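You operate a simulated robot arm through the tools that you are given. There is no shell and no other tool. Be economical: measure what you need, move in short steps, check, and stop when the job is done.

Carry out the task below with a simulated robot arm. There is one attempt and no reset: what you move stays moved.

TASK
Run the grip test on the block with the teal top.
Fine: wipe the steel plate with the grey cloth pad, press reset, dab the block on the plate, save with the button that the screen names; put pad and block back; the other two blocks of its row stay.
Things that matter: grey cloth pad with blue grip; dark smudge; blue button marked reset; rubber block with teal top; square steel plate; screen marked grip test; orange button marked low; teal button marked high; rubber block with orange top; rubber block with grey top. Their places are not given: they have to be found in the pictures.

It is judged by the outcome, as a careful person would: the job done as asked, and still so three seconds after it is handed in. It fails if anything else is knocked over, pushed out of place, dropped, spilled or broken.

THE ROBOT
A 6-joint arm with a two-finger parallel gripper, fixed in place. Base frame: the origin is at the foot of the arm, x ahead of it, y to its left, z up; the work surface is at about z = 0. Lengths are in mm, angles in degrees, forces in N, time in s.
With the tool pointing down near the work surface it reaches from about 140 to 580 mm from the base axis. Its first joint turns from -66.0 to 66.0 degrees. Payload 2.1 kg.
Tool frame: the origin (TCP) lies between the finger pads and is the grasp point; the fingertips stand 30 mm ahead of it; z points along the fingers, y is the line along which they close. The gripper opens to 94 mm. The fingers are 28 mm wide and 10 mm thick; the gripper's body (50 by 96 mm) begins 55 mm behind the TCP.
Orientation is that of the tool frame in the base frame, as [roll, pitch, yaw] about the fixed x, y, z axes, in that order (R = Rz(yaw) Ry(pitch) Rx(roll)). With the fingers straight down and closing along the base's y, the tool's x points along the base's -x, its y along +y and its z along -z.

THE INTERFACE
- The arm moves only by the tool send_rows. Its argument "increments" is a list of rows, each a list of 6 numbers: the shift along the base's x, y, z in units of 300 mm (1.0 is 300 mm), then the turn, a rotation vector about the base's x, y, z in units of 120 degrees (1.0 is 120 degrees). In form: [[dx, dy, dz, ax, ay, az], ...]. A call has 1 to 12 rows; each row is the pose to reach, as a shift and turn from the pose commanded when the call began. "claw" is the finger opening in mm, from 0 to 94, set as the call begins (left out, the last holds). A call with a number of a shift or a turn outside -1 to 1 is refused whole. A row lasts 0.2 s, in which the tool goes at most 50 mm and 8.6 degrees; a call with a longer step from one row to the next is refused whole, and so is a gripper value outside its range. A pose out of reach is approached as far as the arm can. The call stops where the force on the tool passes 90 N (or 10 N more than at its start, if that is more) or the arm is blocked; 0.2 s more then pass. The fingers move at their own pace (about 72 mm/s each) and stop on an object; they squeeze with about 22 N. The grip force told is the motor's: it shows also when the fingers shut on nothing. Time passes only in rows, and 0.2 s behind the last, so rows that repeat a pose let the fingers close. It gives the time, the measured TCP pose, the force on the tool (base axes), the opening and the grip force at its end, in the units of the frame above (readings bear some noise).
- Cameras (640 x 400 px; columns grow to the right, rows downward): "scene" is fixed at [40.6, -359.3, 481.9]; the picture's right is [0.89, -0.46, 0.00], its down [-0.27, -0.53, -0.80] and it looks along [0.37, 0.71, -0.60] (base axes); focal length 281 px, centre (320, 200). "wrist" rides on the gripper at [-37, 0, -58] in the tool frame; the picture's right is [0.00, -1.00, 0.00], its down [0.97, 0.00, -0.24] and it looks along [0.24, 0.00, 0.97] (tool axes); focal length 218 px, centre (320, 200).
- get_image(camera): a new picture of that camera. No time passes.
- point_at(camera, pixels): there is no depth. For up to 12 entries [column, row, z] of the newest picture of that camera ("zoom" is the newest enlarged one), the place [x, y] in the base frame at which the ray of that pixel passes the height z, good to about 2 mm. No time passes.
- close_up(camera, box): a new picture of the part [left, top, right, bottom] of that camera's present view, enlarged. No time passes.
- job_done(): hands the job in; it is judged then, once.

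Work in short steps. Measure before you move; look again where a grasp or a placing could have gone wrong, and mend it. You have 80 turns and 34 pictures in all, those below and enlarged ones among them. Open the gripper and draw the arm clear of the work before you hand the job in, unless the task says otherwise; then end with one line.

The tools are called by a JSON object that holds its "op" and its "data". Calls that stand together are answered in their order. send_rows: Moves the arm, as the interface text tells. Its arguments: {"type":"object","properties":{"increments":{"type":"array"},"claw":{"type":"number"}},"required":["increments"]} The other tools are called the same way: get_image (camera) takes a picture; point_at (camera, pixels) gives the place at which the rays of pixels pass given heights; close_up (camera, box) takes an enlarged picture of a part of a camera's view; job_done () hands the job in.

At the start:

```text
t: 0.0
position: [360.5, 137.3, 309.5]
orientation: [179.9, 0.0, 180.0]
ft_force: [-0.1, -0.4, 0.4]
gripper_width: 94.0
grasp_force: 0.1
```

scene: 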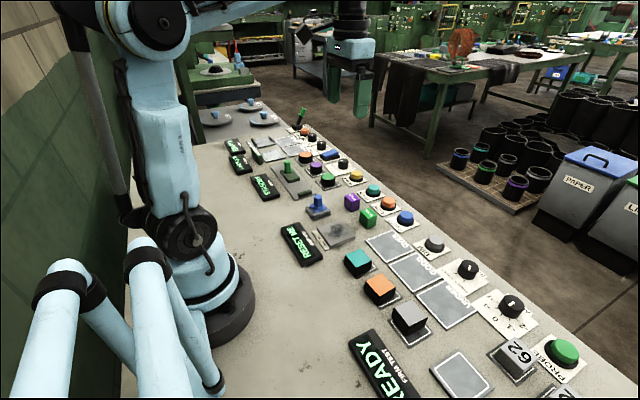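
wrist: 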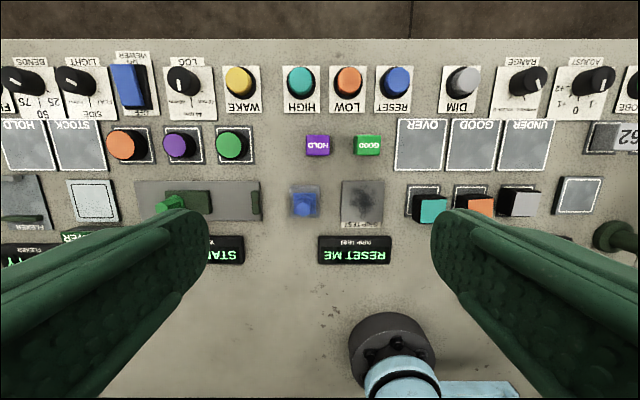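

The plate with smudge is near wrist (362,203), the pad near (305,203), buttons at the top. I take enlarged views to measure.

{"op": "close_up", "data": {"camera": "scene", "box": [260, 170, 460, 340]}}

{"op": "close_up", "data": {"camera": "wrist", "box": [260, 50, 560, 270]}}

{"op": "point_at", "data": {"camera": "wrist", "pixels": [[305, 203, 0], [305, 203, 30], [362, 203, 0], [343, 182, 0], [383, 182, 0], [341, 227, 0], [383, 227, 0], [397, 82, 15], [349, 82, 15], [302, 82, 15], [433, 210, 30], [481, 206, 30]]}}

```text
2.35 times, centred on (360, 255) of scene
```

zoom: 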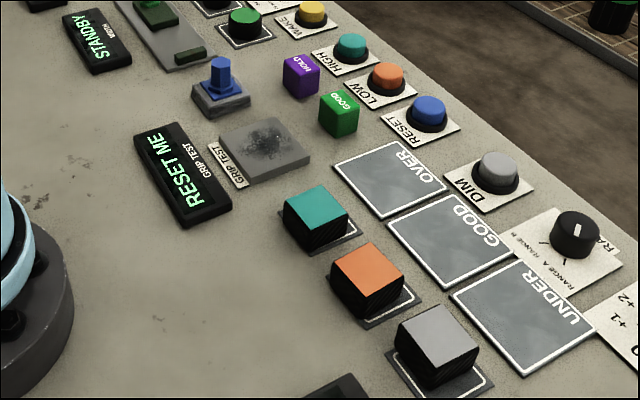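

```text
1.82 times, centred on (410, 160) of wrist
```

zoom: 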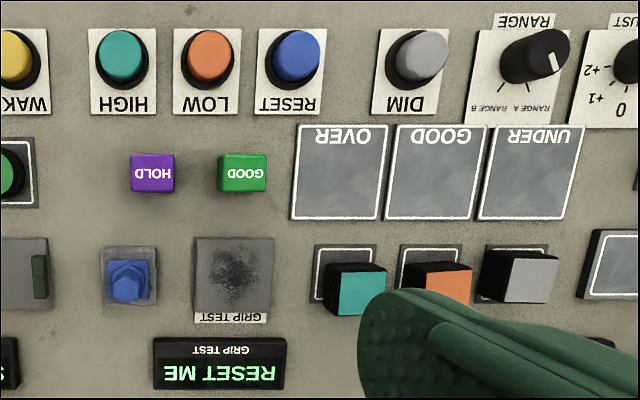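

```text
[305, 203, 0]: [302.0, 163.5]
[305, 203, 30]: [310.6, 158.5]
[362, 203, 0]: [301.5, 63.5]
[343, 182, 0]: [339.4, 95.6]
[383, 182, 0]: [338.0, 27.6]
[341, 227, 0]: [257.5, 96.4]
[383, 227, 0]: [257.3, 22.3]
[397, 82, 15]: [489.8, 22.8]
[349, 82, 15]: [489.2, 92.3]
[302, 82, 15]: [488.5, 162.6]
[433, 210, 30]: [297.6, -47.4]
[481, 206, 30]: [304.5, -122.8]
```

Now cross-measuring from the two views for heights.

{"op": "point_at", "data": {"camera": "zoom", "pixels": [[361, 293, 20], [361, 293, 40], [361, 293, 60], [127, 281, 20], [127, 281, 40], [127, 281, 60], [102, 247, 5], [156, 303, 5], [195, 238, 5], [273, 311, 5], [316, 246, 0], [378, 312, 0]]}}

{"op": "point_at", "data": {"camera": "scene", "pixels": [[358.3, 261, 20], [358.3, 261, 40], [358.3, 261, 60], [317.4, 196.5, 20], [317.4, 196.5, 40], [317.4, 196.5, 60], [405.5, 217.5, 15], [405.5, 217.5, 30], [388.5, 202, 15], [373, 189.5, 15], [388.5, 202, 30], [373, 189.5, 30]]}}

{"op": "point_at", "data": {"camera": "wrist", "pixels": [[399, 80, 15], [399, 80, 30], [349, 80, 30], [302, 80, 30]]}}

```text
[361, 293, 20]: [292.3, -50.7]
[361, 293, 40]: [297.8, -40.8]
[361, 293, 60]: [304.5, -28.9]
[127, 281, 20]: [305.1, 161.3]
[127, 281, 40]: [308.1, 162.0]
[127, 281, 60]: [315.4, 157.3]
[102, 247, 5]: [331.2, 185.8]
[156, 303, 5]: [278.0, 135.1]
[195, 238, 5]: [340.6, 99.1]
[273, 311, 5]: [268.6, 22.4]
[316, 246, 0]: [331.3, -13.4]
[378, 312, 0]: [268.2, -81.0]
```

```text
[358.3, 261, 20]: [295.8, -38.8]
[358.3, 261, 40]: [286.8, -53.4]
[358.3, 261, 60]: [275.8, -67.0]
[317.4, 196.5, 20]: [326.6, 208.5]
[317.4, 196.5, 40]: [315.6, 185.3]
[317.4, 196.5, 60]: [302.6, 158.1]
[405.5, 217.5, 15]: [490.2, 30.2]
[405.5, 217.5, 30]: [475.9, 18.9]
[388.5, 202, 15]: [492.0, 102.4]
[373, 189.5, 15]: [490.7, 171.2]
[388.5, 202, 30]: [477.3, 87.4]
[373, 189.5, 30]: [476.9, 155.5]
```

```text
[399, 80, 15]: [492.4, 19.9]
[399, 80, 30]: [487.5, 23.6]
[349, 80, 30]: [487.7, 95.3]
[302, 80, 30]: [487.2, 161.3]
```

Estimates: pad grip about (306,160), top ~57 mm; teal block about (293,-46), top ~30; buttons at x≈486, y≈23/95/163. I move above the pad with the claw partly closed and look.

{"op": "send_rows", "data": {"increments": [[-0.036, 0.015, -0.106, 0, 0, 0], [-0.073, 0.03, -0.213, 0, 0, 0], [-0.109, 0.045, -0.319, 0, 0, 0], [-0.145, 0.06, -0.425, 0, 0, 0], [-0.1817, 0.0757, -0.5317, 0, 0, 0], [-0.1817, 0.0757, -0.5317, 0, 0, 0]], "claw": 50}}

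{"op": "get_image", "data": {"camera": "wrist"}}

{"op": "close_up", "data": {"camera": "scene", "box": [280, 170, 380, 250]}}

```text
t: 1.4
position: [307.0, 158.3, 148.5]
orientation: [179.9, 0.0, 179.9]
ft_force: [1.3, 0.0, -0.1]
gripper_width: 50.0
grasp_force: 0.1
```

```text
29 pictures are left
```

wrist: 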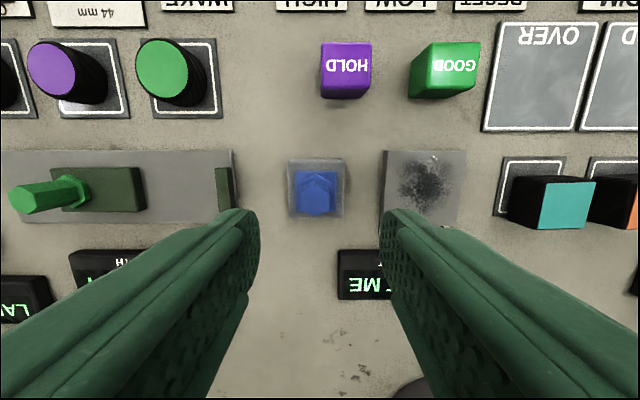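

```text
5.00 times, centred on (330, 210) of scene
```

zoom: 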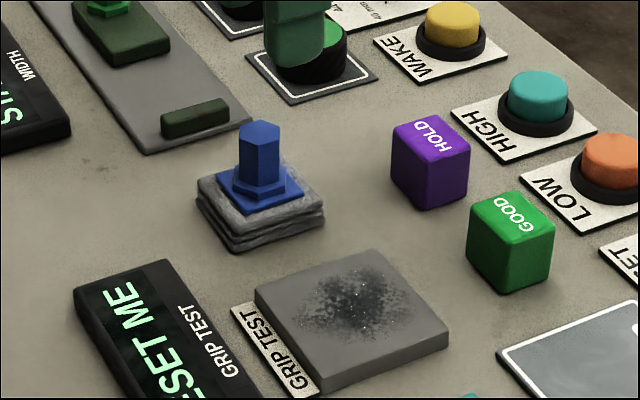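

The pad is at wrist cols 287–345, rows 159–218, the grip hex about (317,195). Measuring it and the plate.

{"op": "point_at", "data": {"camera": "wrist", "pixels": [[287, 159, 10], [345, 218, 10], [294, 216, 10], [318, 194, 20], [317, 190, 55], [386, 150, 10], [467, 150, 10], [425, 185, 10], [425, 222, 10], [397, 188, 10], [452, 188, 10], [425, 158, 10]]}}

{"op": "point_at", "data": {"camera": "zoom", "pixels": [[260, 129, 45], [260, 129, 55], [255, 286, 10], [370, 250, 10], [449, 332, 10], [325, 376, 10], [255, 286, 15], [449, 332, 15], [260, 190, 15], [260, 190, 20], [325, 215, 10], [198, 185, 10]]}}

```text
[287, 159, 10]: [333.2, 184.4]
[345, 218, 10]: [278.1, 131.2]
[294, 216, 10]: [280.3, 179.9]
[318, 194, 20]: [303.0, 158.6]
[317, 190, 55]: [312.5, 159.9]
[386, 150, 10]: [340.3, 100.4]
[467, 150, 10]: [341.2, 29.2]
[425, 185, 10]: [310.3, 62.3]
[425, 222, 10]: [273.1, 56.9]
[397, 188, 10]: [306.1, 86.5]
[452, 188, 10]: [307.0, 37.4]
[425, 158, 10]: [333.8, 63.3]
```

```text
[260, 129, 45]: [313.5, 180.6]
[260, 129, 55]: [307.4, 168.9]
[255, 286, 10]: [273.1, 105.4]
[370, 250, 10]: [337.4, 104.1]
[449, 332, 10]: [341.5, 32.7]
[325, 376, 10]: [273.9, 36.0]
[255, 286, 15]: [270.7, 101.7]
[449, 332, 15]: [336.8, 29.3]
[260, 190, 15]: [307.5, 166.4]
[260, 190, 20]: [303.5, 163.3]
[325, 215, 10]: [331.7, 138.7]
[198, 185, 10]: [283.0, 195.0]
```

Pad centre ≈ (306,159.5), plate ≈ (306,66), smudge about ±25 mm round (308,63). Descend to TCP z≈56 and close.

{"op": "send_rows", "data": {"increments": [[0, 0, -0.1, 0, 0, 0], [0, 0, -0.2, 0, 0, 0], [0, 0, -0.26, 0, 0, 0], [0, 0, -0.313, 0, 0, 0], [0, 0, -0.313, 0, 0, 0]]}}

{"op": "send_rows", "data": {"increments": [[0, 0, 0, 0, 0, 0], [0, 0, 0, 0, 0, 0], [0, 0, 0, 0, 0, 0]], "claw": 0}}

{"op": "close_up", "data": {"camera": "scene", "box": [280, 170, 380, 250]}}

```text
t: 2.6
position: [305.8, 159.4, 55.2]
orientation: [180.0, 0.0, 180.0]
ft_force: [-0.9, -0.2, -0.6]
gripper_width: 49.9
grasp_force: 0.1
```

```text
t: 3.4
position: [304.7, 160.5, 55.7]
orientation: [180.0, 0.0, -180.0]
ft_force: [-0.5, -0.5, 0.7]
gripper_width: 22.7
grasp_force: 21.8
```

```text
5.00 times, centred on (330, 210) of scene
```

zoom: 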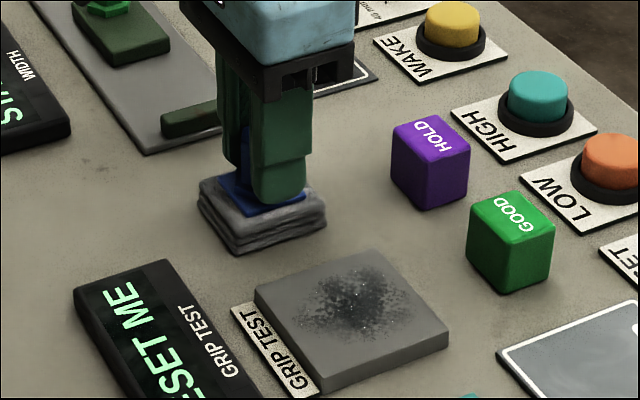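

Gripped at 22.7 mm. Lift 30 mm, carry to over the plate (y≈65), and lower until near contact.

{"op": "send_rows", "data": {"increments": [[0, 0, 0.1, 0, 0, 0], [0, -0.08, 0.12, 0, 0, 0], [0, -0.18, 0.12, 0, 0, 0], [0, -0.28, 0.12, 0, 0, 0], [0, -0.317, 0.12, 0, 0, 0], [0, -0.317, 0.07, 0, 0, 0], [0, -0.317, 0.055, 0, 0, 0], [0, -0.317, 0.055, 0, 0, 0]]}}

{"op": "close_up", "data": {"camera": "scene", "box": [280, 170, 380, 250]}}

```text
t: 5.2
position: [305.2, 64.3, 71.6]
orientation: [179.9, 0.0, -180.0]
ft_force: [1.1, 0.4, 0.0]
gripper_width: 0.0
grasp_force: 21.7
```

```text
5.00 times, centred on (330, 210) of scene
```

zoom: 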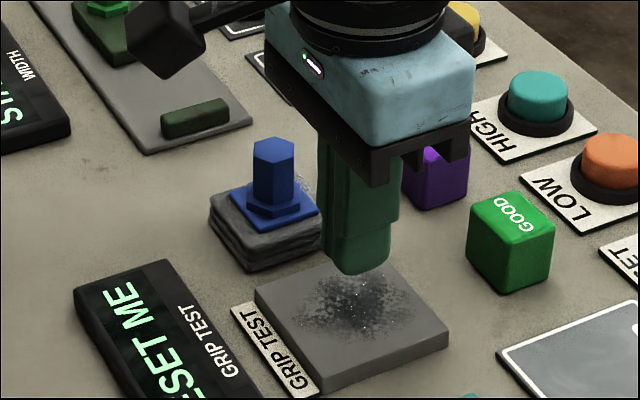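

The pad slipped out (opening 0) and stands upright, moved a little toward the plate. I lift, open, and look from above at the hex's orientation.

{"op": "send_rows", "data": {"increments": [[0, 0, 0.1, 0, 0, 0], [0, 0.08, 0.2, 0, 0, 0], [0, 0.2, 0.25, 0, 0, 0], [0, 0.27, 0.25, 0, 0, 0], [0, 0.27, 0.25, 0, 0, 0]], "claw": 60}}

{"op": "close_up", "data": {"camera": "wrist", "box": [240, 120, 400, 220]}}

{"op": "close_up", "data": {"camera": "scene", "box": [295, 180, 355, 230]}}

```text
t: 6.4
position: [306.6, 144.7, 146.6]
orientation: [179.9, 0.1, -180.0]
ft_force: [0.8, 0.4, 0.1]
gripper_width: 60.2
grasp_force: 0.0
```

```text
4.00 times, centred on (320, 170) of wrist
```

zoom: 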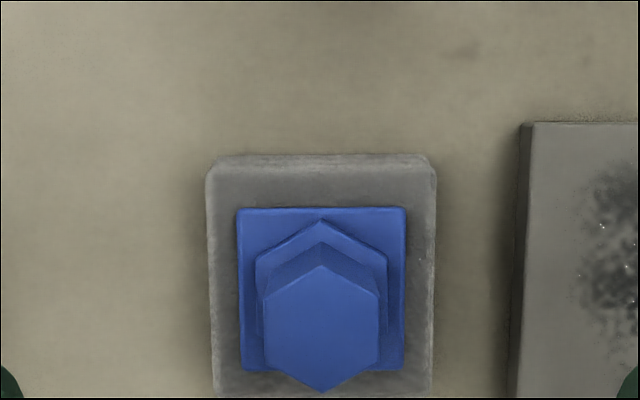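

```text
8.00 times, centred on (325, 205) of scene
```

zoom: 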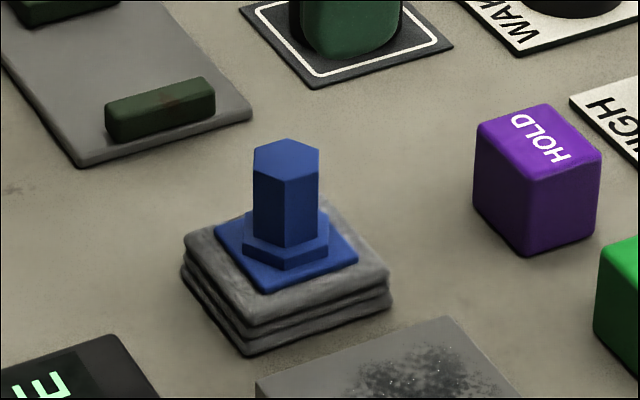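

{"op": "point_at", "data": {"camera": "wrist", "pixels": [[320, 198.7, 40], [320, 198.7, 50], [320, 198.7, 60], [292.5, 159.5, 15], [348, 159.5, 15]]}}

{"op": "point_at", "data": {"camera": "zoom", "pixels": [[286, 158, 40], [286, 158, 50], [286, 158, 60], [288, 247, 15], [288, 247, 20], [288, 247, 25], [288, 247, 30], [248, 355, 0], [182, 275, 0], [390, 300, 0]]}}

```text
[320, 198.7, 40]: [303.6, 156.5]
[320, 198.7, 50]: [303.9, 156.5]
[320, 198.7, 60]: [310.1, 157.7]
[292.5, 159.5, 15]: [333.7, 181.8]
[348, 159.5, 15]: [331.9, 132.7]
```

```text
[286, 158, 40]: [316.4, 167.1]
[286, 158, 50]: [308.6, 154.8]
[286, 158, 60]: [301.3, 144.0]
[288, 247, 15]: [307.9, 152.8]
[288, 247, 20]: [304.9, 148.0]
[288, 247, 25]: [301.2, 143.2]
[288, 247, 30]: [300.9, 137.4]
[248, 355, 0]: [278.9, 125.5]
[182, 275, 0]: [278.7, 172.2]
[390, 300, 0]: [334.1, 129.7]
```

Triangulating, the shaft spans z≈33–58 and is ~19 mm wide, so the 22.7 mm grip was on its collar. I descend to z≈66 (tips ~36) at y≈146 and close again.

{"op": "send_rows", "data": {"increments": [[0, 0, -0.1, 0, 0, 0], [0, 0, -0.2, 0, 0, 0], [0, 0, -0.272, 0, 0, 0], [0, 0, -0.272, 0, 0, 0]]}}

{"op": "send_rows", "data": {"increments": [[0, 0, 0, 0, 0, 0], [0, 0, 0, 0, 0, 0], [0, 0, 0, 0, 0, 0], [0, 0, 0, 0, 0, 0]], "claw": 0}}

{"op": "send_rows", "data": {"increments": [[0, 0, 0.01, 0, 0, 0], [0, 0, 0.02, 0, 0, 0], [0, 0, 0.03, 0, 0, 0], [0, 0, 0.04, 0, 0, 0], [0, 0, 0.04, 0, 0, 0]]}}

{"op": "close_up", "data": {"camera": "scene", "box": [280, 170, 380, 250]}}

```text
t: 7.4
position: [304.0, 144.5, 65.4]
orientation: [179.9, 0.1, 180.0]
ft_force: [-0.5, 0.8, 0.9]
gripper_width: 59.9
grasp_force: 0.0
```

```text
t: 8.4
position: [303.5, 146.0, 66.1]
orientation: [180.0, -0.1, -180.0]
ft_force: [0.0, -1.4, 1.1]
gripper_width: 23.1
grasp_force: 21.7
```

```text
t: 9.6
position: [305.1, 146.2, 76.3]
orientation: [179.8, -0.1, 179.9]
ft_force: [-0.2, 0.6, -1.3]
gripper_width: 22.6
grasp_force: 22.5
```

```text
5.00 times, centred on (330, 210) of scene
```

zoom: 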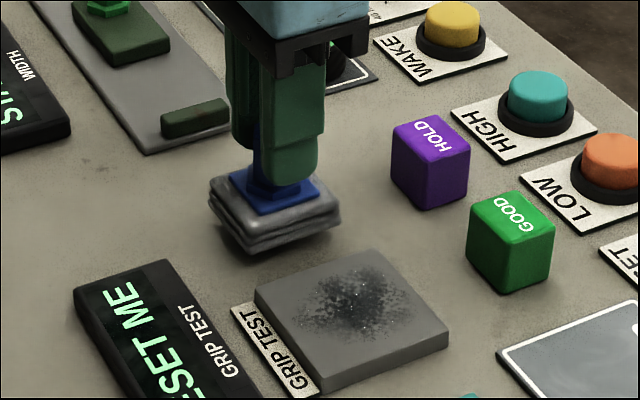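

Lifted 12 mm and holding at 22.6 mm; the earlier slip was probably from the fast lift. Continue gently: up 8 mm more, then 8 mm steps toward the plate.

{"op": "send_rows", "data": {"increments": [[0, 0, 0.015, 0, 0, 0], [0, 0, 0.03, 0, 0, 0], [0, -0.015, 0.03, 0, 0, 0], [0, -0.04, 0.03, 0, 0, 0], [0, -0.07, 0.03, 0, 0, 0], [0, -0.1, 0.03, 0, 0, 0], [0, -0.13, 0.03, 0, 0, 0], [0, -0.16, 0.03, 0, 0, 0], [0, -0.19, 0.03, 0, 0, 0], [0, -0.22, 0.03, 0, 0, 0], [0, -0.245, 0.03, 0, 0, 0], [0, -0.26, 0.03, 0, 0, 0]]}}

{"op": "close_up", "data": {"camera": "scene", "box": [280, 170, 380, 250]}}

```text
t: 12.2
position: [305.3, 67.0, 86.7]
orientation: [179.9, -0.1, 180.0]
ft_force: [0.0, -0.3, -0.4]
gripper_width: 22.7
grasp_force: 21.4
```

```text
5.00 times, centred on (330, 210) of scene
```

zoom: 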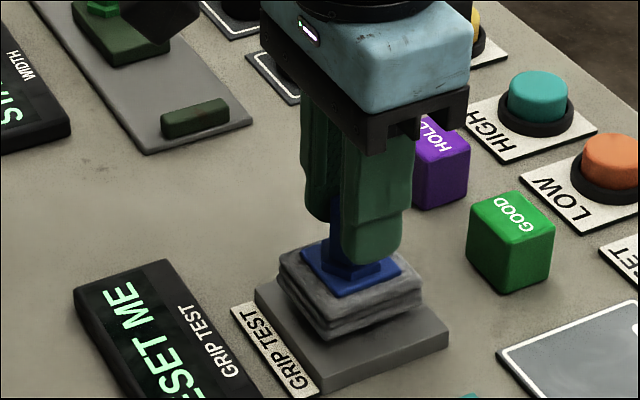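

Pad hovers over the plate. Lower slowly and watch the force.

{"op": "send_rows", "data": {"increments": [[0, 0, -0.01, 0, 0, 0], [0, 0, -0.02, 0, 0, 0], [0, 0, -0.025, 0, 0, 0], [0, 0, -0.025, 0, 0, 0]]}}

{"op": "send_rows", "data": {"increments": [[0, 0, -0.005, 0, 0, 0], [0, 0, -0.01, 0, 0, 0], [0, 0, -0.01, 0, 0, 0]]}}

```text
t: 13.2
position: [305.5, 66.8, 78.9]
orientation: [-179.9, 0.1, 180.0]
ft_force: [-0.1, -0.7, -0.3]
gripper_width: 22.7
grasp_force: 22.2
```

```text
t: 14.0
position: [304.6, 68.0, 75.8]
orientation: [179.9, 0.1, 180.0]
ft_force: [0.5, 2.4, 7.7]
gripper_width: 22.7
grasp_force: 22.0
```

Contact at ~8 N. Wipe with short back-and-forth strokes in y and x.

{"op": "send_rows", "data": {"increments": [[0, -0.03, 0, 0, 0, 0], [0, -0.06, 0, 0, 0, 0], [0, -0.03, 0, 0, 0, 0], [0, 0, 0, 0, 0, 0], [0, 0.03, 0, 0, 0, 0], [0, 0.05, 0, 0, 0, 0], [0, 0.02, 0, 0, 0, 0], [0, -0.01, 0, 0, 0, 0], [0, -0.04, 0, 0, 0, 0], [0, -0.06, 0, 0, 0, 0], [0, -0.03, 0, 0, 0, 0], [0, -0.01, 0, 0, 0, 0]]}}

{"op": "send_rows", "data": {"increments": [[0.02, 0, 0, 0, 0, 0], [0.045, 0, 0, 0, 0, 0], [0.045, -0.03, 0, 0, 0, 0], [0.045, 0, 0, 0, 0, 0], [0.045, 0.03, 0, 0, 0, 0], [0.02, 0.03, 0, 0, 0, 0], [-0.01, 0.03, 0, 0, 0, 0], [-0.04, 0.03, 0, 0, 0, 0], [-0.04, 0, 0, 0, 0, 0], [-0.04, -0.03, 0, 0, 0, 0], [-0.02, 0, 0, 0, 0, 0], [0, 0, 0, 0, 0, 0]]}}

{"op": "close_up", "data": {"camera": "scene", "box": [280, 170, 380, 250]}}

```text
t: 16.6
position: [304.9, 64.2, 76.4]
orientation: [-179.9, -0.1, 180.0]
ft_force: [0.1, 0.2, -0.3]
gripper_width: 22.3
grasp_force: 22.0
```

```text
t: 19.2
position: [304.6, 66.0, 76.8]
orientation: [179.8, 0.0, 180.0]
ft_force: [-1.2, -0.2, 5.6]
gripper_width: 22.4
grasp_force: 21.8
```

```text
5.00 times, centred on (330, 210) of scene
```

zoom: 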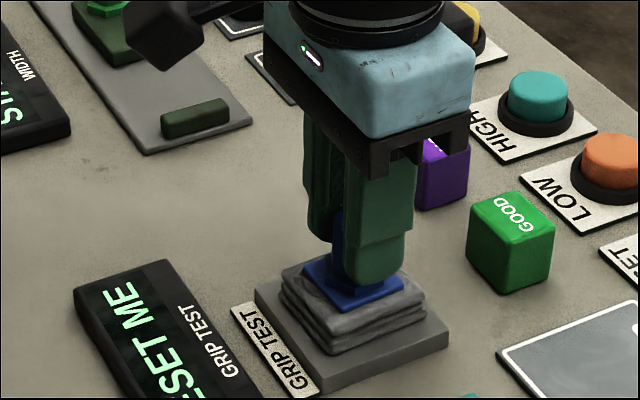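

The pad still sits on the plate; one more round slightly pressed to be thorough.

{"op": "send_rows", "data": {"increments": [[0, 0, -0.004, 0, 0, 0], [0.03, -0.03, -0.004, 0, 0, 0], [0.045, -0.05, -0.004, 0, 0, 0], [0.045, -0.02, -0.004, 0, 0, 0], [0.045, 0.01, -0.004, 0, 0, 0], [0.045, 0.035, -0.004, 0, 0, 0], [0.02, 0.035, -0.004, 0, 0, 0], [0.01, 0.01, -0.004, 0, 0, 0], [0.01, -0.02, -0.004, 0, 0, 0], [0.01, -0.05, -0.004, 0, 0, 0], [-0.02, -0.05, -0.004, 0, 0, 0], [-0.04, -0.05, -0.004, 0, 0, 0]]}}

{"op": "send_rows", "data": {"increments": [[0, 0.03, 0, 0, 0, 0], [0, 0.06, 0, 0, 0, 0], [0, 0.085, 0, 0, 0, 0], [0.03, 0.07, 0, 0, 0, 0], [0.04, 0.05, 0, 0, 0, 0], [0.04, 0.05, 0, 0, 0, 0], [0.04, 0.05, 0.015, 0, 0, 0], [0.04, 0.05, 0.035, 0, 0, 0], [0.04, 0.05, 0.045, 0, 0, 0], [0.04, 0.05, 0.045, 0, 0, 0]]}}

```text
t: 21.8
position: [294.1, 49.2, 73.4]
orientation: [180.0, 0.0, -180.0]
ft_force: [-0.8, -0.1, -0.9]
gripper_width: 22.5
grasp_force: 22.0
```

```text
t: 24.0
position: [305.9, 63.6, 87.7]
orientation: [180.0, -0.1, -179.9]
ft_force: [0.3, 0.1, -0.7]
gripper_width: 22.3
grasp_force: 21.9
```

Carry the pad gently back to y≈159.5.

{"op": "send_rows", "data": {"increments": [[0, 0.01, 0, 0, 0, 0], [0, 0.035, 0, 0, 0, 0], [0, 0.065, 0, 0, 0, 0], [0, 0.095, 0, 0, 0, 0], [0, 0.125, 0, 0, 0, 0], [0, 0.16, 0, 0, 0, 0], [0, 0.195, 0, 0, 0, 0], [0, 0.23, 0, 0, 0, 0], [0, 0.26, 0, 0, 0, 0], [0, 0.285, 0, 0, 0, 0], [0, 0.305, 0, 0, 0, 0], [0, 0.315, 0, 0, 0, 0]]}}

{"op": "close_up", "data": {"camera": "scene", "box": [280, 170, 380, 250]}}

```text
t: 26.6
position: [305.2, 158.2, 88.7]
orientation: [179.9, 0.0, -179.9]
ft_force: [0.5, 0.1, -0.7]
gripper_width: 21.5
grasp_force: 22.1
```

```text
5.00 times, centred on (330, 210) of scene
```

zoom: 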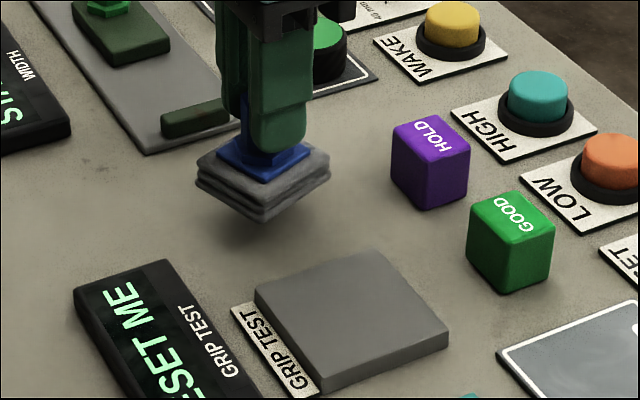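

The plate is clean. Lower the pad to the table slowly.

{"op": "send_rows", "data": {"increments": [[0, 0, -0.015, 0, 0, 0], [0, 0, -0.03, 0, 0, 0], [0, 0, -0.045, 0, 0, 0], [0, 0, -0.058, 0, 0, 0], [0, 0, -0.068, 0, 0, 0], [0, 0, -0.075, 0, 0, 0], [0, 0, -0.075, 0, 0, 0]]}}

{"op": "close_up", "data": {"camera": "scene", "box": [280, 170, 380, 250]}}

```text
t: 28.2
position: [305.8, 160.5, 66.3]
orientation: [179.9, 0.0, 179.9]
ft_force: [-0.4, -0.7, -0.9]
gripper_width: 21.4
grasp_force: 21.9
```

```text
5.00 times, centred on (330, 210) of scene
```

zoom: 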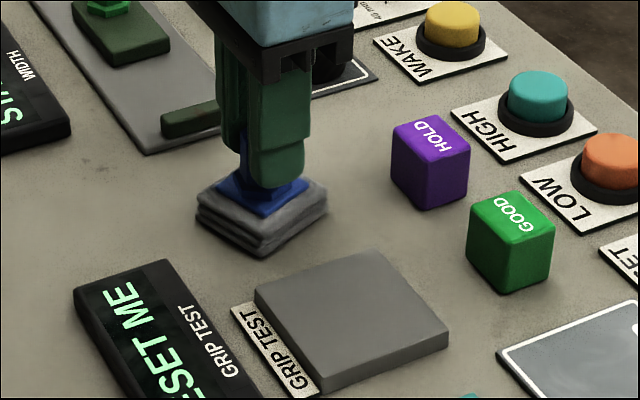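

{"op": "send_rows", "data": {"increments": [[0, 0, -0.005, 0, 0, 0], [0, 0, -0.01, 0, 0, 0], [0, 0, -0.01, 0, 0, 0]]}}

```text
t: 29.0
position: [304.1, 159.4, 63.3]
orientation: [179.9, 0.1, -179.9]
ft_force: [0.6, 3.6, 17.0]
gripper_width: 21.4
grasp_force: 21.9
```

On the table (17 N). Release, lift, close the claw clear of everything.

{"op": "send_rows", "data": {"increments": [[0, 0, 0.004, 0, 0, 0], [0, 0, 0.004, 0, 0, 0], [0, 0, 0.004, 0, 0, 0], [0, 0, 0.1, 0, 0, 0], [0, 0, 0.2, 0, 0, 0], [0, 0, 0.29, 0, 0, 0], [0, 0, 0.29, 0, 0, 0]], "claw": 50}}

{"op": "send_rows", "data": {"increments": [[0.1, -0.06, 0, 0, 0, 0], [0.2, -0.14, 0, 0, 0, 0], [0.3, -0.22, 0, 0, 0, 0], [0.4, -0.3, 0, 0, 0, 0], [0.5, -0.38, 0, 0, 0, 0], [0.55, -0.455, 0, 0, 0, 0], [0.55, -0.455, 0, 0, 0, 0]], "claw": 0}}

{"op": "get_image", "data": {"camera": "wrist"}}

{"op": "get_image", "data": {"camera": "scene"}}

```text
t: 30.6
position: [304.6, 158.5, 151.8]
orientation: [179.9, 0.0, 180.0]
ft_force: [0.5, 0.3, -0.6]
gripper_width: 50.2
grasp_force: 0.1
```

```text
t: 32.2
position: [470.9, 23.4, 150.6]
orientation: [179.9, 0.0, -180.0]
ft_force: [-0.6, 0.0, 0.5]
gripper_width: 0.0
grasp_force: 22.2
```

```text
18 pictures are left
```

wrist: 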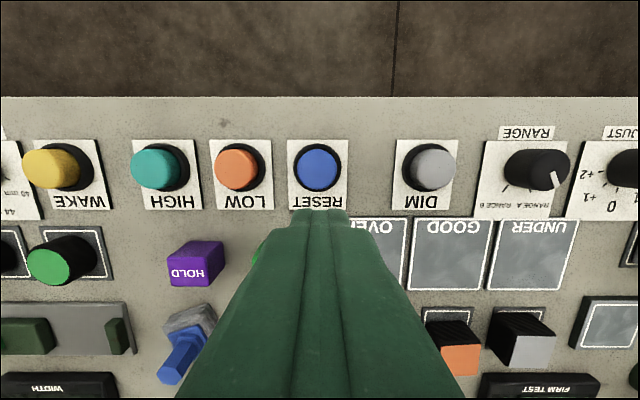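

```text
17 pictures are left
```

scene: 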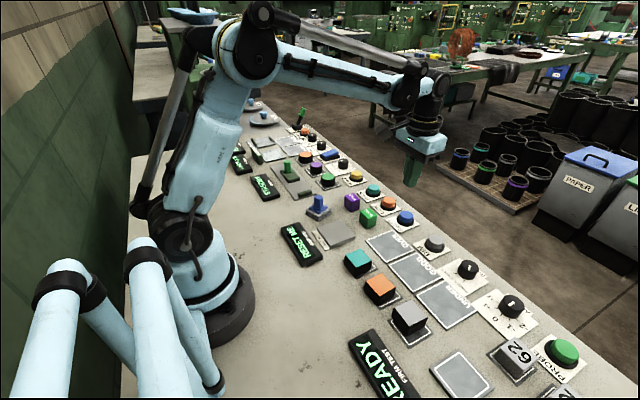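

{"op": "point_at", "data": {"camera": "wrist", "pixels": [[318, 168, 20], [318, 168, 30], [318, 168, 35], [239, 169, 30], [155, 169, 30]]}}

{"op": "point_at", "data": {"camera": "scene", "pixels": [[405.5, 216, 20], [405.5, 216, 25], [405.5, 216, 30], [405.5, 216, 35], [388.5, 202, 25], [373.5, 189, 25]]}}

```text
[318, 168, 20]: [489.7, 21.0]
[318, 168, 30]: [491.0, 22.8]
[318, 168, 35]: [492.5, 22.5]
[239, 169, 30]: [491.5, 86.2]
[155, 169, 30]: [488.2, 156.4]
```

```text
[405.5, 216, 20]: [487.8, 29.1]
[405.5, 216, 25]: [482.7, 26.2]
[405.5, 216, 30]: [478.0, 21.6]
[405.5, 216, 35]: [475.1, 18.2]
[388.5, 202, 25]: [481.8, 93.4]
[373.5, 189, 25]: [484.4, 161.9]
```

Reset at (488,22.5). Move over it and descend to TCP z≈62 (tips ≈32).

{"op": "send_rows", "data": {"increments": [[0.057, 0, 0, 0, 0, 0], [0.057, 0, -0.1, 0, 0, 0], [0.057, 0, -0.2, 0, 0, 0], [0.057, 0, -0.27, 0, 0, 0], [0.057, 0, -0.295, 0, 0, 0], [0.057, 0, -0.295, 0, 0, 0]]}}

{"op": "send_rows", "data": {"increments": [[0, 0, -0.008, 0, 0, 0], [0, 0, -0.016, 0, 0, 0], [0, 0, -0.024, 0, 0, 0], [0, 0, -0.024, 0, 0, 0]]}}

```text
t: 33.6
position: [488.1, 22.3, 59.9]
orientation: [-180.0, 0.0, 179.9]
ft_force: [-0.4, 1.1, -0.5]
gripper_width: 0.2
grasp_force: 21.8
```

```text
t: 34.6
position: [487.6, 22.8, 53.6]
orientation: [179.9, 0.0, 180.0]
ft_force: [1.1, 0.3, 2.6]
gripper_width: 0.1
grasp_force: 22.0
```

Contact begins (2.6 N). Press a few mm more.

{"op": "send_rows", "data": {"increments": [[0, 0, -0.008, 0, 0, 0], [0, 0, -0.014, 0, 0, 0], [0, 0, -0.014, 0, 0, 0]]}}

{"op": "close_up", "data": {"camera": "scene", "box": [270, 180, 430, 280]}}

```text
t: 35.4
position: [486.9, 21.3, 49.6]
orientation: [179.9, 0.0, -180.0]
ft_force: [-0.9, -3.9, 17.5]
gripper_width: 0.0
grasp_force: 22.0
```

```text
4.00 times, centred on (350, 230) of scene
```

zoom: 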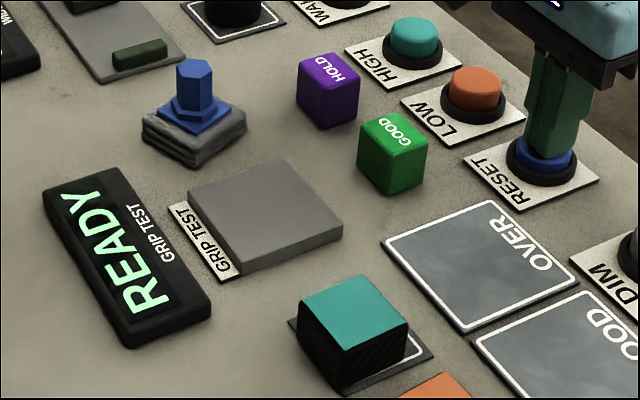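

Screen says READY. Rise and go above the teal block to look.

{"op": "send_rows", "data": {"increments": [[0, 0, 0.1, 0, 0, 0], [0, 0, 0.22, 0, 0, 0], [0, 0, 0.3, 0, 0, 0], [-0.1, -0.035, 0.3, 0, 0, 0], [-0.21, -0.075, 0.3, 0, 0, 0], [-0.32, -0.115, 0.3, 0, 0, 0], [-0.43, -0.155, 0.3, 0, 0, 0], [-0.54, -0.195, 0.3, 0, 0, 0], [-0.64, -0.23, 0.3, 0, 0, 0], [-0.64, -0.23, 0.3, 0, 0, 0]], "claw": 64}}

{"op": "get_image", "data": {"camera": "wrist"}}

{"op": "close_up", "data": {"camera": "scene", "box": [300, 220, 460, 320]}}

```text
t: 37.6
position: [293.4, -45.6, 139.9]
orientation: [-179.9, 0.0, 180.0]
ft_force: [1.3, -0.1, 0.1]
gripper_width: 64.2
grasp_force: 0.0
```

```text
15 pictures are left
```

wrist: 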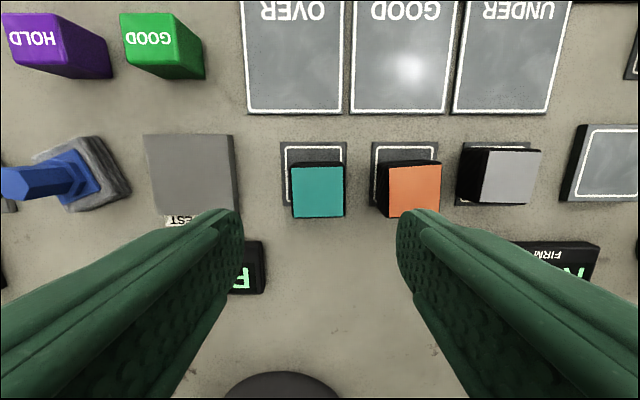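

```text
4.00 times, centred on (380, 270) of scene
```

zoom: 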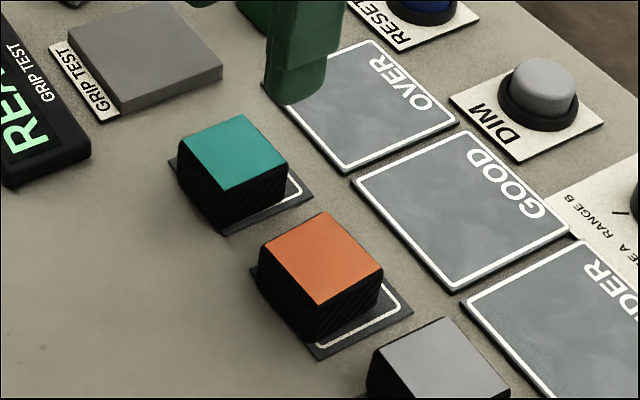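

{"op": "point_at", "data": {"camera": "wrist", "pixels": [[318, 192, 30], [318, 192, 40], [292, 167, 35], [345, 218, 35], [292, 167, 45], [345, 218, 45], [282, 142, 2], [347, 142, 2], [414, 190, 35], [389, 190, 35], [439, 190, 35]]}}

{"op": "point_at", "data": {"camera": "zoom", "pixels": [[234, 152, 25], [234, 152, 30], [234, 152, 35], [234, 152, 40], [234, 152, 45], [226, 233, 0], [168, 162, 0], [313, 192, 0], [243, 115, 35], [215, 192, 35], [181, 148, 35], [285, 155, 35]]}}

```text
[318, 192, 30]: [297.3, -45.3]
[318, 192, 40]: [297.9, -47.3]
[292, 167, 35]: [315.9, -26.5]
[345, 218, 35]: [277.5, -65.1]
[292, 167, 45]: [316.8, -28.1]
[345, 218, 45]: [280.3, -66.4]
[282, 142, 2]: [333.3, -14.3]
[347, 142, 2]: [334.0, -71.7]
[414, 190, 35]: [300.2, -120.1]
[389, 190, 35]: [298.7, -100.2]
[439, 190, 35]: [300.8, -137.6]
```

```text
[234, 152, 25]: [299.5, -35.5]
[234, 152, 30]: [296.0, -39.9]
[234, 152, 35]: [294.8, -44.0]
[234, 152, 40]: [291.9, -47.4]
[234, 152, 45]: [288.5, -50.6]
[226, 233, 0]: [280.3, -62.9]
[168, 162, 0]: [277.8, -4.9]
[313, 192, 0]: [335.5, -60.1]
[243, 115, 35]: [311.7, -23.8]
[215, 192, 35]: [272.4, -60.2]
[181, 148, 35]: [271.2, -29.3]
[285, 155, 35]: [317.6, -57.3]
```

Teal block: centre ≈ (297,-46), ~39 mm wide, top ≈ 36. Descend to TCP z≈44 and close.

{"op": "send_rows", "data": {"increments": [[0.01, 0, -0.1, 0, 0, 0], [0.01, 0, -0.2, 0, 0, 0], [0.01, 0, -0.27, 0, 0, 0], [0.01, 0, -0.32, 0, 0, 0], [0.01, 0, -0.32, 0, 0, 0]]}}

{"op": "send_rows", "data": {"increments": [[0, 0, 0, 0, 0, 0], [0, 0, 0, 0, 0, 0], [0, 0, 0, 0, 0, 0]], "claw": 0}}

{"op": "send_rows", "data": {"increments": [[0, 0, 0.01, 0, 0, 0], [0, 0, 0.025, 0, 0, 0], [0, 0, 0.045, 0, 0, 0], [0, 0, 0.065, 0, 0, 0], [0, 0, 0.08, 0, 0, 0], [0, 0, 0.08, 0, 0, 0]]}}

{"op": "close_up", "data": {"camera": "scene", "box": [300, 200, 460, 300]}}

```text
t: 38.8
position: [298.2, -47.6, 42.4]
orientation: [180.0, 0.0, -179.9]
ft_force: [-1.2, -0.4, 0.7]
gripper_width: 64.2
grasp_force: 0.0
```

```text
t: 39.6
position: [297.8, -48.2, 42.7]
orientation: [179.9, 0.0, 179.9]
ft_force: [0.1, 0.1, -0.3]
gripper_width: 43.2
grasp_force: 21.9
```

```text
t: 41.0
position: [297.9, -46.6, 67.5]
orientation: [180.0, 0.1, 180.0]
ft_force: [-0.3, 0.0, -0.8]
gripper_width: 43.2
grasp_force: 22.4
```

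```text
4.00 times, centred on (380, 250) of scene
```

zoom: 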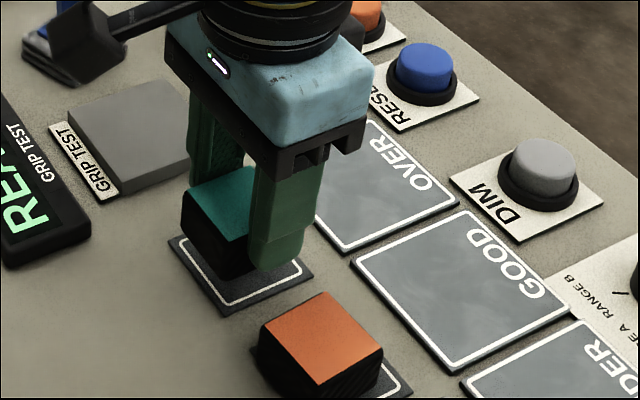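

Block lifted and held at 43.2 mm. Carry it to over the plate centre (306,65).

{"op": "send_rows", "data": {"increments": [[0, 0.012, 0, 0, 0, 0], [0.005, 0.04, 0, 0, 0, 0], [0.01, 0.075, 0, 0, 0, 0], [0.015, 0.11, 0, 0, 0, 0], [0.02, 0.15, 0, 0, 0, 0], [0.025, 0.19, 0, 0, 0, 0], [0.03, 0.23, 0, 0, 0, 0], [0.03, 0.27, 0, 0, 0, 0], [0.03, 0.31, 0, 0, 0, 0], [0.03, 0.34, 0, 0, 0, 0], [0.03, 0.36, 0, 0, 0, 0], [0.03, 0.373, 0, 0, 0, 0]]}}

{"op": "send_rows", "data": {"increments": [[0, 0, -0.012, 0, 0, 0], [0, 0, -0.024, 0, 0, 0], [0, 0, -0.034, 0, 0, 0], [0, 0, -0.034, 0, 0, 0]]}}

{"op": "close_up", "data": {"camera": "scene", "box": [270, 180, 430, 280]}}

```text
t: 43.6
position: [308.1, 65.4, 67.3]
orientation: [-179.9, 0.0, 180.0]
ft_force: [-1.0, -0.2, -1.1]
gripper_width: 43.4
grasp_force: 22.1
```

```text
t: 44.6
position: [307.8, 65.2, 57.9]
orientation: [180.0, 0.0, -180.0]
ft_force: [0.1, 0.8, -0.1]
gripper_width: 43.2
grasp_force: 21.9
```

```text
4.00 times, centred on (350, 230) of scene
```

zoom: 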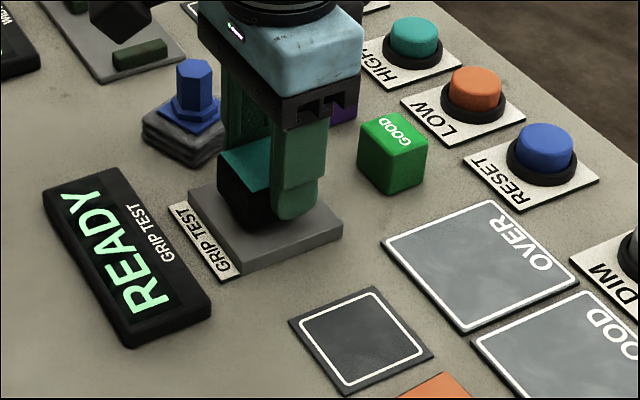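

Nearly down; lower in small steps until it presses.

{"op": "send_rows", "data": {"increments": [[0, 0, -0.006, 0, 0, 0], [0, 0, -0.012, 0, 0, 0], [0, 0, -0.012, 0, 0, 0]]}}

{"op": "send_rows", "data": {"increments": [[0, 0, -0.005, 0, 0, 0], [0, 0, -0.01, 0, 0, 0], [0, 0, -0.01, 0, 0, 0]]}}

```text
t: 45.4
position: [307.5, 64.9, 53.7]
orientation: [-180.0, 0.0, -180.0]
ft_force: [-0.1, -0.4, -1.9]
gripper_width: 43.4
grasp_force: 21.9
```

```text
t: 46.2
position: [308.6, 65.0, 51.7]
orientation: [180.0, 0.0, 180.0]
ft_force: [-0.5, -1.0, 30.4]
gripper_width: 43.5
grasp_force: 21.6
```

{"op": "send_rows", "data": {"increments": [[0, 0, 0, 0, 0, 0], [0, 0, 0, 0, 0, 0], [0, 0, 0, 0, 0, 0]]}}

{"op": "close_up", "data": {"camera": "scene", "box": [270, 180, 430, 280]}}

```text
t: 47.0
position: [307.6, 64.9, 51.0]
orientation: [-179.9, 0.1, 179.9]
ft_force: [2.1, -2.1, 25.5]
gripper_width: 43.4
grasp_force: 22.1
```

```text
4.00 times, centred on (350, 230) of scene
```

zoom: 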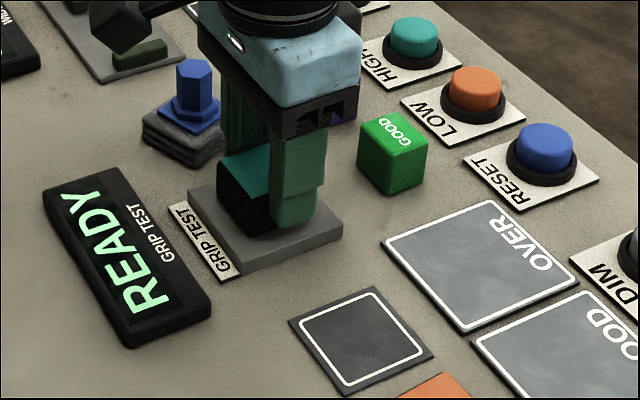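

Still READY; the dab may register on lifting. Lift 10 mm and look.

{"op": "send_rows", "data": {"increments": [[0, 0, 0.01, 0, 0, 0], [0, 0, 0.03, 0, 0, 0], [0, 0, 0.045, 0, 0, 0], [0, 0, 0.045, 0, 0, 0]]}}

{"op": "close_up", "data": {"camera": "scene", "box": [270, 180, 430, 280]}}

```text
t: 48.0
position: [307.9, 65.2, 64.3]
orientation: [179.9, 0.0, 180.0]
ft_force: [0.6, 0.4, -0.8]
gripper_width: 43.1
grasp_force: 22.2
```

```text
4.00 times, centred on (350, 230) of scene
```

zoom: 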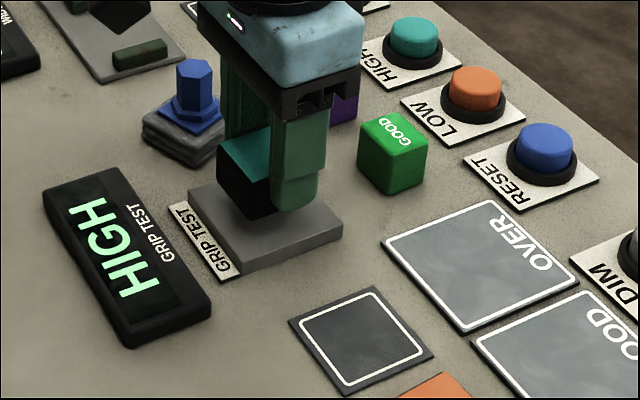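

HIGH is displayed. First I return the block; measuring the empty nest's centre.

{"op": "point_at", "data": {"camera": "zoom", "pixels": [[289, 320, 2], [376, 286, 2], [434, 354, 2], [347, 397, 2], [362, 337, 2], [362, 337, 5]]}}

{"op": "send_rows", "data": {"increments": [[0, -0.012, 0.01, 0, 0, 0], [-0.005, -0.04, 0.02, 0, 0, 0], [-0.01, -0.075, 0.02, 0, 0, 0], [-0.015, -0.11, 0.02, 0, 0, 0], [-0.02, -0.15, 0.02, 0, 0, 0], [-0.025, -0.19, 0.02, 0, 0, 0], [-0.03, -0.23, 0.02, 0, 0, 0], [-0.03, -0.27, 0.02, 0, 0, 0], [-0.03, -0.31, 0.02, 0, 0, 0], [-0.03, -0.34, 0.02, 0, 0, 0], [-0.03, -0.36, 0.02, 0, 0, 0], [-0.03, -0.373, 0.02, 0, 0, 0]]}}

```text
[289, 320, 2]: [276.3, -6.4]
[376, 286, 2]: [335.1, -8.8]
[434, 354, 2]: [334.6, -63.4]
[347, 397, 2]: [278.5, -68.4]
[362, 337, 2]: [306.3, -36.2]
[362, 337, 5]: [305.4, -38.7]
```

```text
t: 50.6
position: [297.9, -46.8, 70.3]
orientation: [180.0, 0.0, 180.0]
ft_force: [-0.9, -0.3, -0.5]
gripper_width: 42.9
grasp_force: 22.1
```

Lower the block onto its nest, at its original spot.

{"op": "send_rows", "data": {"increments": [[0, 0, -0.02, 0, 0, 0], [0, 0, -0.04, 0, 0, 0], [0, 0, -0.06, 0, 0, 0], [0, 0, -0.075, 0, 0, 0], [0, 0, -0.085, 0, 0, 0], [0, 0, -0.085, 0, 0, 0]]}}

{"op": "send_rows", "data": {"increments": [[0, 0, -0.004, 0, 0, 0], [0, 0, -0.007, 0, 0, 0], [0, 0, -0.007, 0, 0, 0]]}}

```text
t: 52.0
position: [299.8, -46.4, 44.7]
orientation: [179.9, 0.0, -180.0]
ft_force: [0.3, 0.5, -1.3]
gripper_width: 42.9
grasp_force: 22.2
```

```text
t: 52.8
position: [299.3, -45.5, 41.9]
orientation: [180.0, 0.1, 180.0]
ft_force: [-0.5, 0.3, -0.5]
gripper_width: 43.3
grasp_force: 22.8
```

{"op": "send_rows", "data": {"increments": [[0, 0, -0.004, 0, 0, 0], [0, 0, -0.007, 0, 0, 0], [0, 0, -0.007, 0, 0, 0]]}}

```text
t: 53.6
position: [299.6, -46.0, 41.0]
orientation: [179.9, 0.0, 179.9]
ft_force: [-2.9, -4.8, 27.5]
gripper_width: 42.9
grasp_force: 21.7
```

Seated (27 N). Ease, open to 64, lift.

{"op": "send_rows", "data": {"increments": [[0, 0, 0.003, 0, 0, 0], [0, 0, 0.003, 0, 0, 0], [0, 0, 0.003, 0, 0, 0], [0, 0, 0.08, 0, 0, 0], [0, 0, 0.2, 0, 0, 0], [0, 0, 0.33, 0, 0, 0], [0, 0, 0.33, 0, 0, 0]], "claw": 64}}

{"op": "get_image", "data": {"camera": "wrist"}}

```text
t: 55.2
position: [299.1, -47.2, 140.5]
orientation: [-180.0, -0.1, -180.0]
ft_force: [0.2, -0.1, 0.0]
gripper_width: 64.2
grasp_force: 0.1
```

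```text
9 pictures are left
```

wrist: 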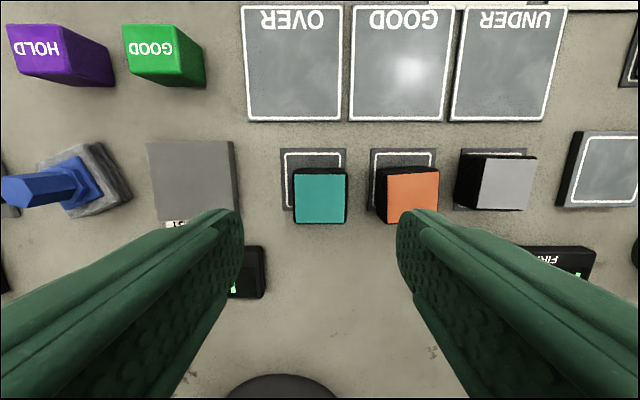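

Block is back on its nest. Now go above HIGH at ≈(487,160) with the claw shut.

{"op": "send_rows", "data": {"increments": [[0.06, 0.066, 0, 0, 0, 0], [0.14, 0.153, 0, 0, 0, 0], [0.23, 0.252, 0, 0, 0, 0], [0.32, 0.35, 0, 0, 0, 0], [0.41, 0.449, 0, 0, 0, 0], [0.5, 0.548, 0, 0, 0, 0], [0.58, 0.635, 0, 0, 0, 0], [0.63, 0.69, 0, 0, 0, 0], [0.63, 0.69, 0, 0, 0, 0]], "claw": 0}}

{"op": "get_image", "data": {"camera": "wrist"}}

```text
t: 57.2
position: [487.9, 161.8, 139.4]
orientation: [179.8, 0.0, -180.0]
ft_force: [-0.1, 0.3, -0.6]
gripper_width: 0.2
grasp_force: 21.6
```

```text
8 pictures are left
```

wrist: 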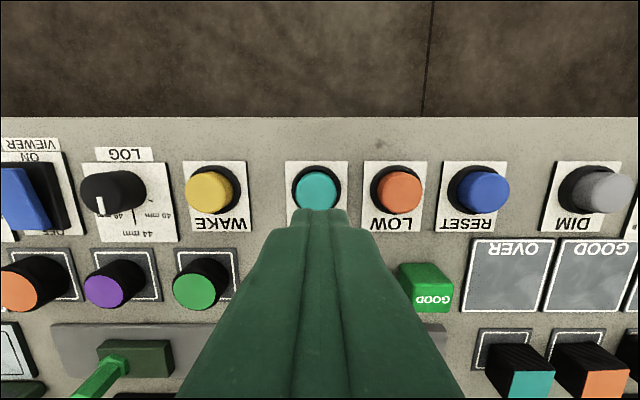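

HIGH (317,188) is straight below the tips. Descend, then press as with reset.

{"op": "send_rows", "data": {"increments": [[0, 0, -0.1, 0, 0, 0], [0, 0, -0.2, 0, 0, 0], [0, 0, -0.26, 0, 0, 0], [0, 0, -0.28, 0, 0, 0], [0, 0, -0.288, 0, 0, 0], [0, 0, -0.296, 0, 0, 0], [0, 0, -0.302, 0, 0, 0], [0, 0, -0.302, 0, 0, 0]]}}

```text
t: 59.0
position: [486.5, 159.9, 50.5]
orientation: [-180.0, 0.0, -180.0]
ft_force: [-1.0, -2.9, 19.1]
gripper_width: 0.0
grasp_force: 21.9
```

{"op": "close_up", "data": {"camera": "scene", "box": [270, 170, 430, 290]}}

```text
3.33 times, centred on (350, 230) of scene
```

zoom: 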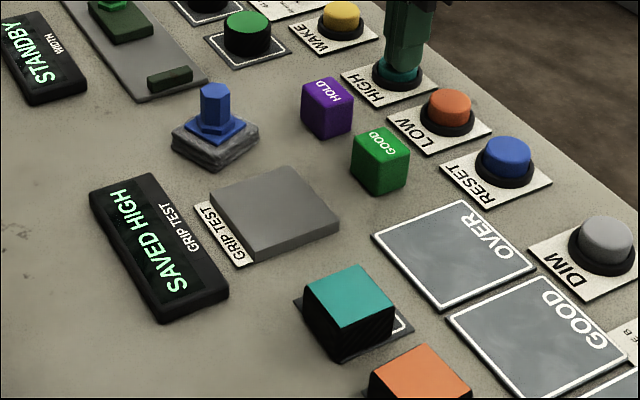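

SAVED HIGH. Rise, open, and move over the pad to check its place.

{"op": "send_rows", "data": {"increments": [[0, 0, 0.1, 0, 0, 0], [0, 0, 0.22, 0, 0, 0], [0, 0, 0.33, 0, 0, 0], [-0.1, 0, 0.33, 0, 0, 0], [-0.22, 0, 0.33, 0, 0, 0], [-0.34, 0, 0.33, 0, 0, 0], [-0.46, 0, 0.33, 0, 0, 0], [-0.56, 0, 0.33, 0, 0, 0], [-0.6, 0, 0.33, 0, 0, 0], [-0.6, 0, 0.33, 0, 0, 0]], "claw": 60}}

{"op": "get_image", "data": {"camera": "wrist"}}

```text
t: 61.2
position: [307.1, 161.7, 146.1]
orientation: [-180.0, 0.0, -179.9]
ft_force: [-0.4, -0.2, -0.6]
gripper_width: 60.1
grasp_force: 0.1
```

```text
6 pictures are left
```

wrist: 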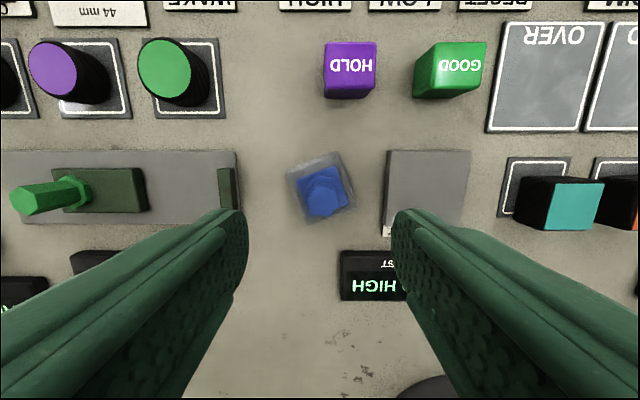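

The pad's place is right, but it is turned ~20°. Measure the turn to straighten it.

{"op": "close_up", "data": {"camera": "wrist", "box": [270, 140, 370, 240]}}

```text
4.00 times, centred on (320, 190) of wrist
```

zoom: 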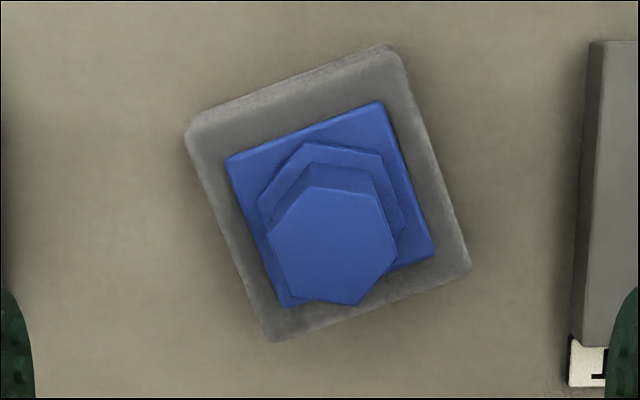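

{"op": "point_at", "data": {"camera": "zoom", "pixels": [[332, 246, 55], [332, 246, 60], [331, 195, 15], [330, 205, 20]]}}

{"op": "send_rows", "data": {"increments": [[0, 0, 0, 0, 0, 0.055], [0, 0, 0, 0, 0, 0.11], [0, 0, 0, 0, 0, 0.1625], [0, 0, 0, 0, 0, 0.1625]]}}

```text
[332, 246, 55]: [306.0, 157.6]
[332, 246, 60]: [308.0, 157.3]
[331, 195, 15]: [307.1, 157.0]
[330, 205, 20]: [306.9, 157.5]
```

```text
t: 62.2
position: [308.0, 159.8, 148.0]
orientation: [180.0, 0.1, -160.4]
ft_force: [0.1, 0.4, 0.1]
gripper_width: 60.0
grasp_force: 0.1
```

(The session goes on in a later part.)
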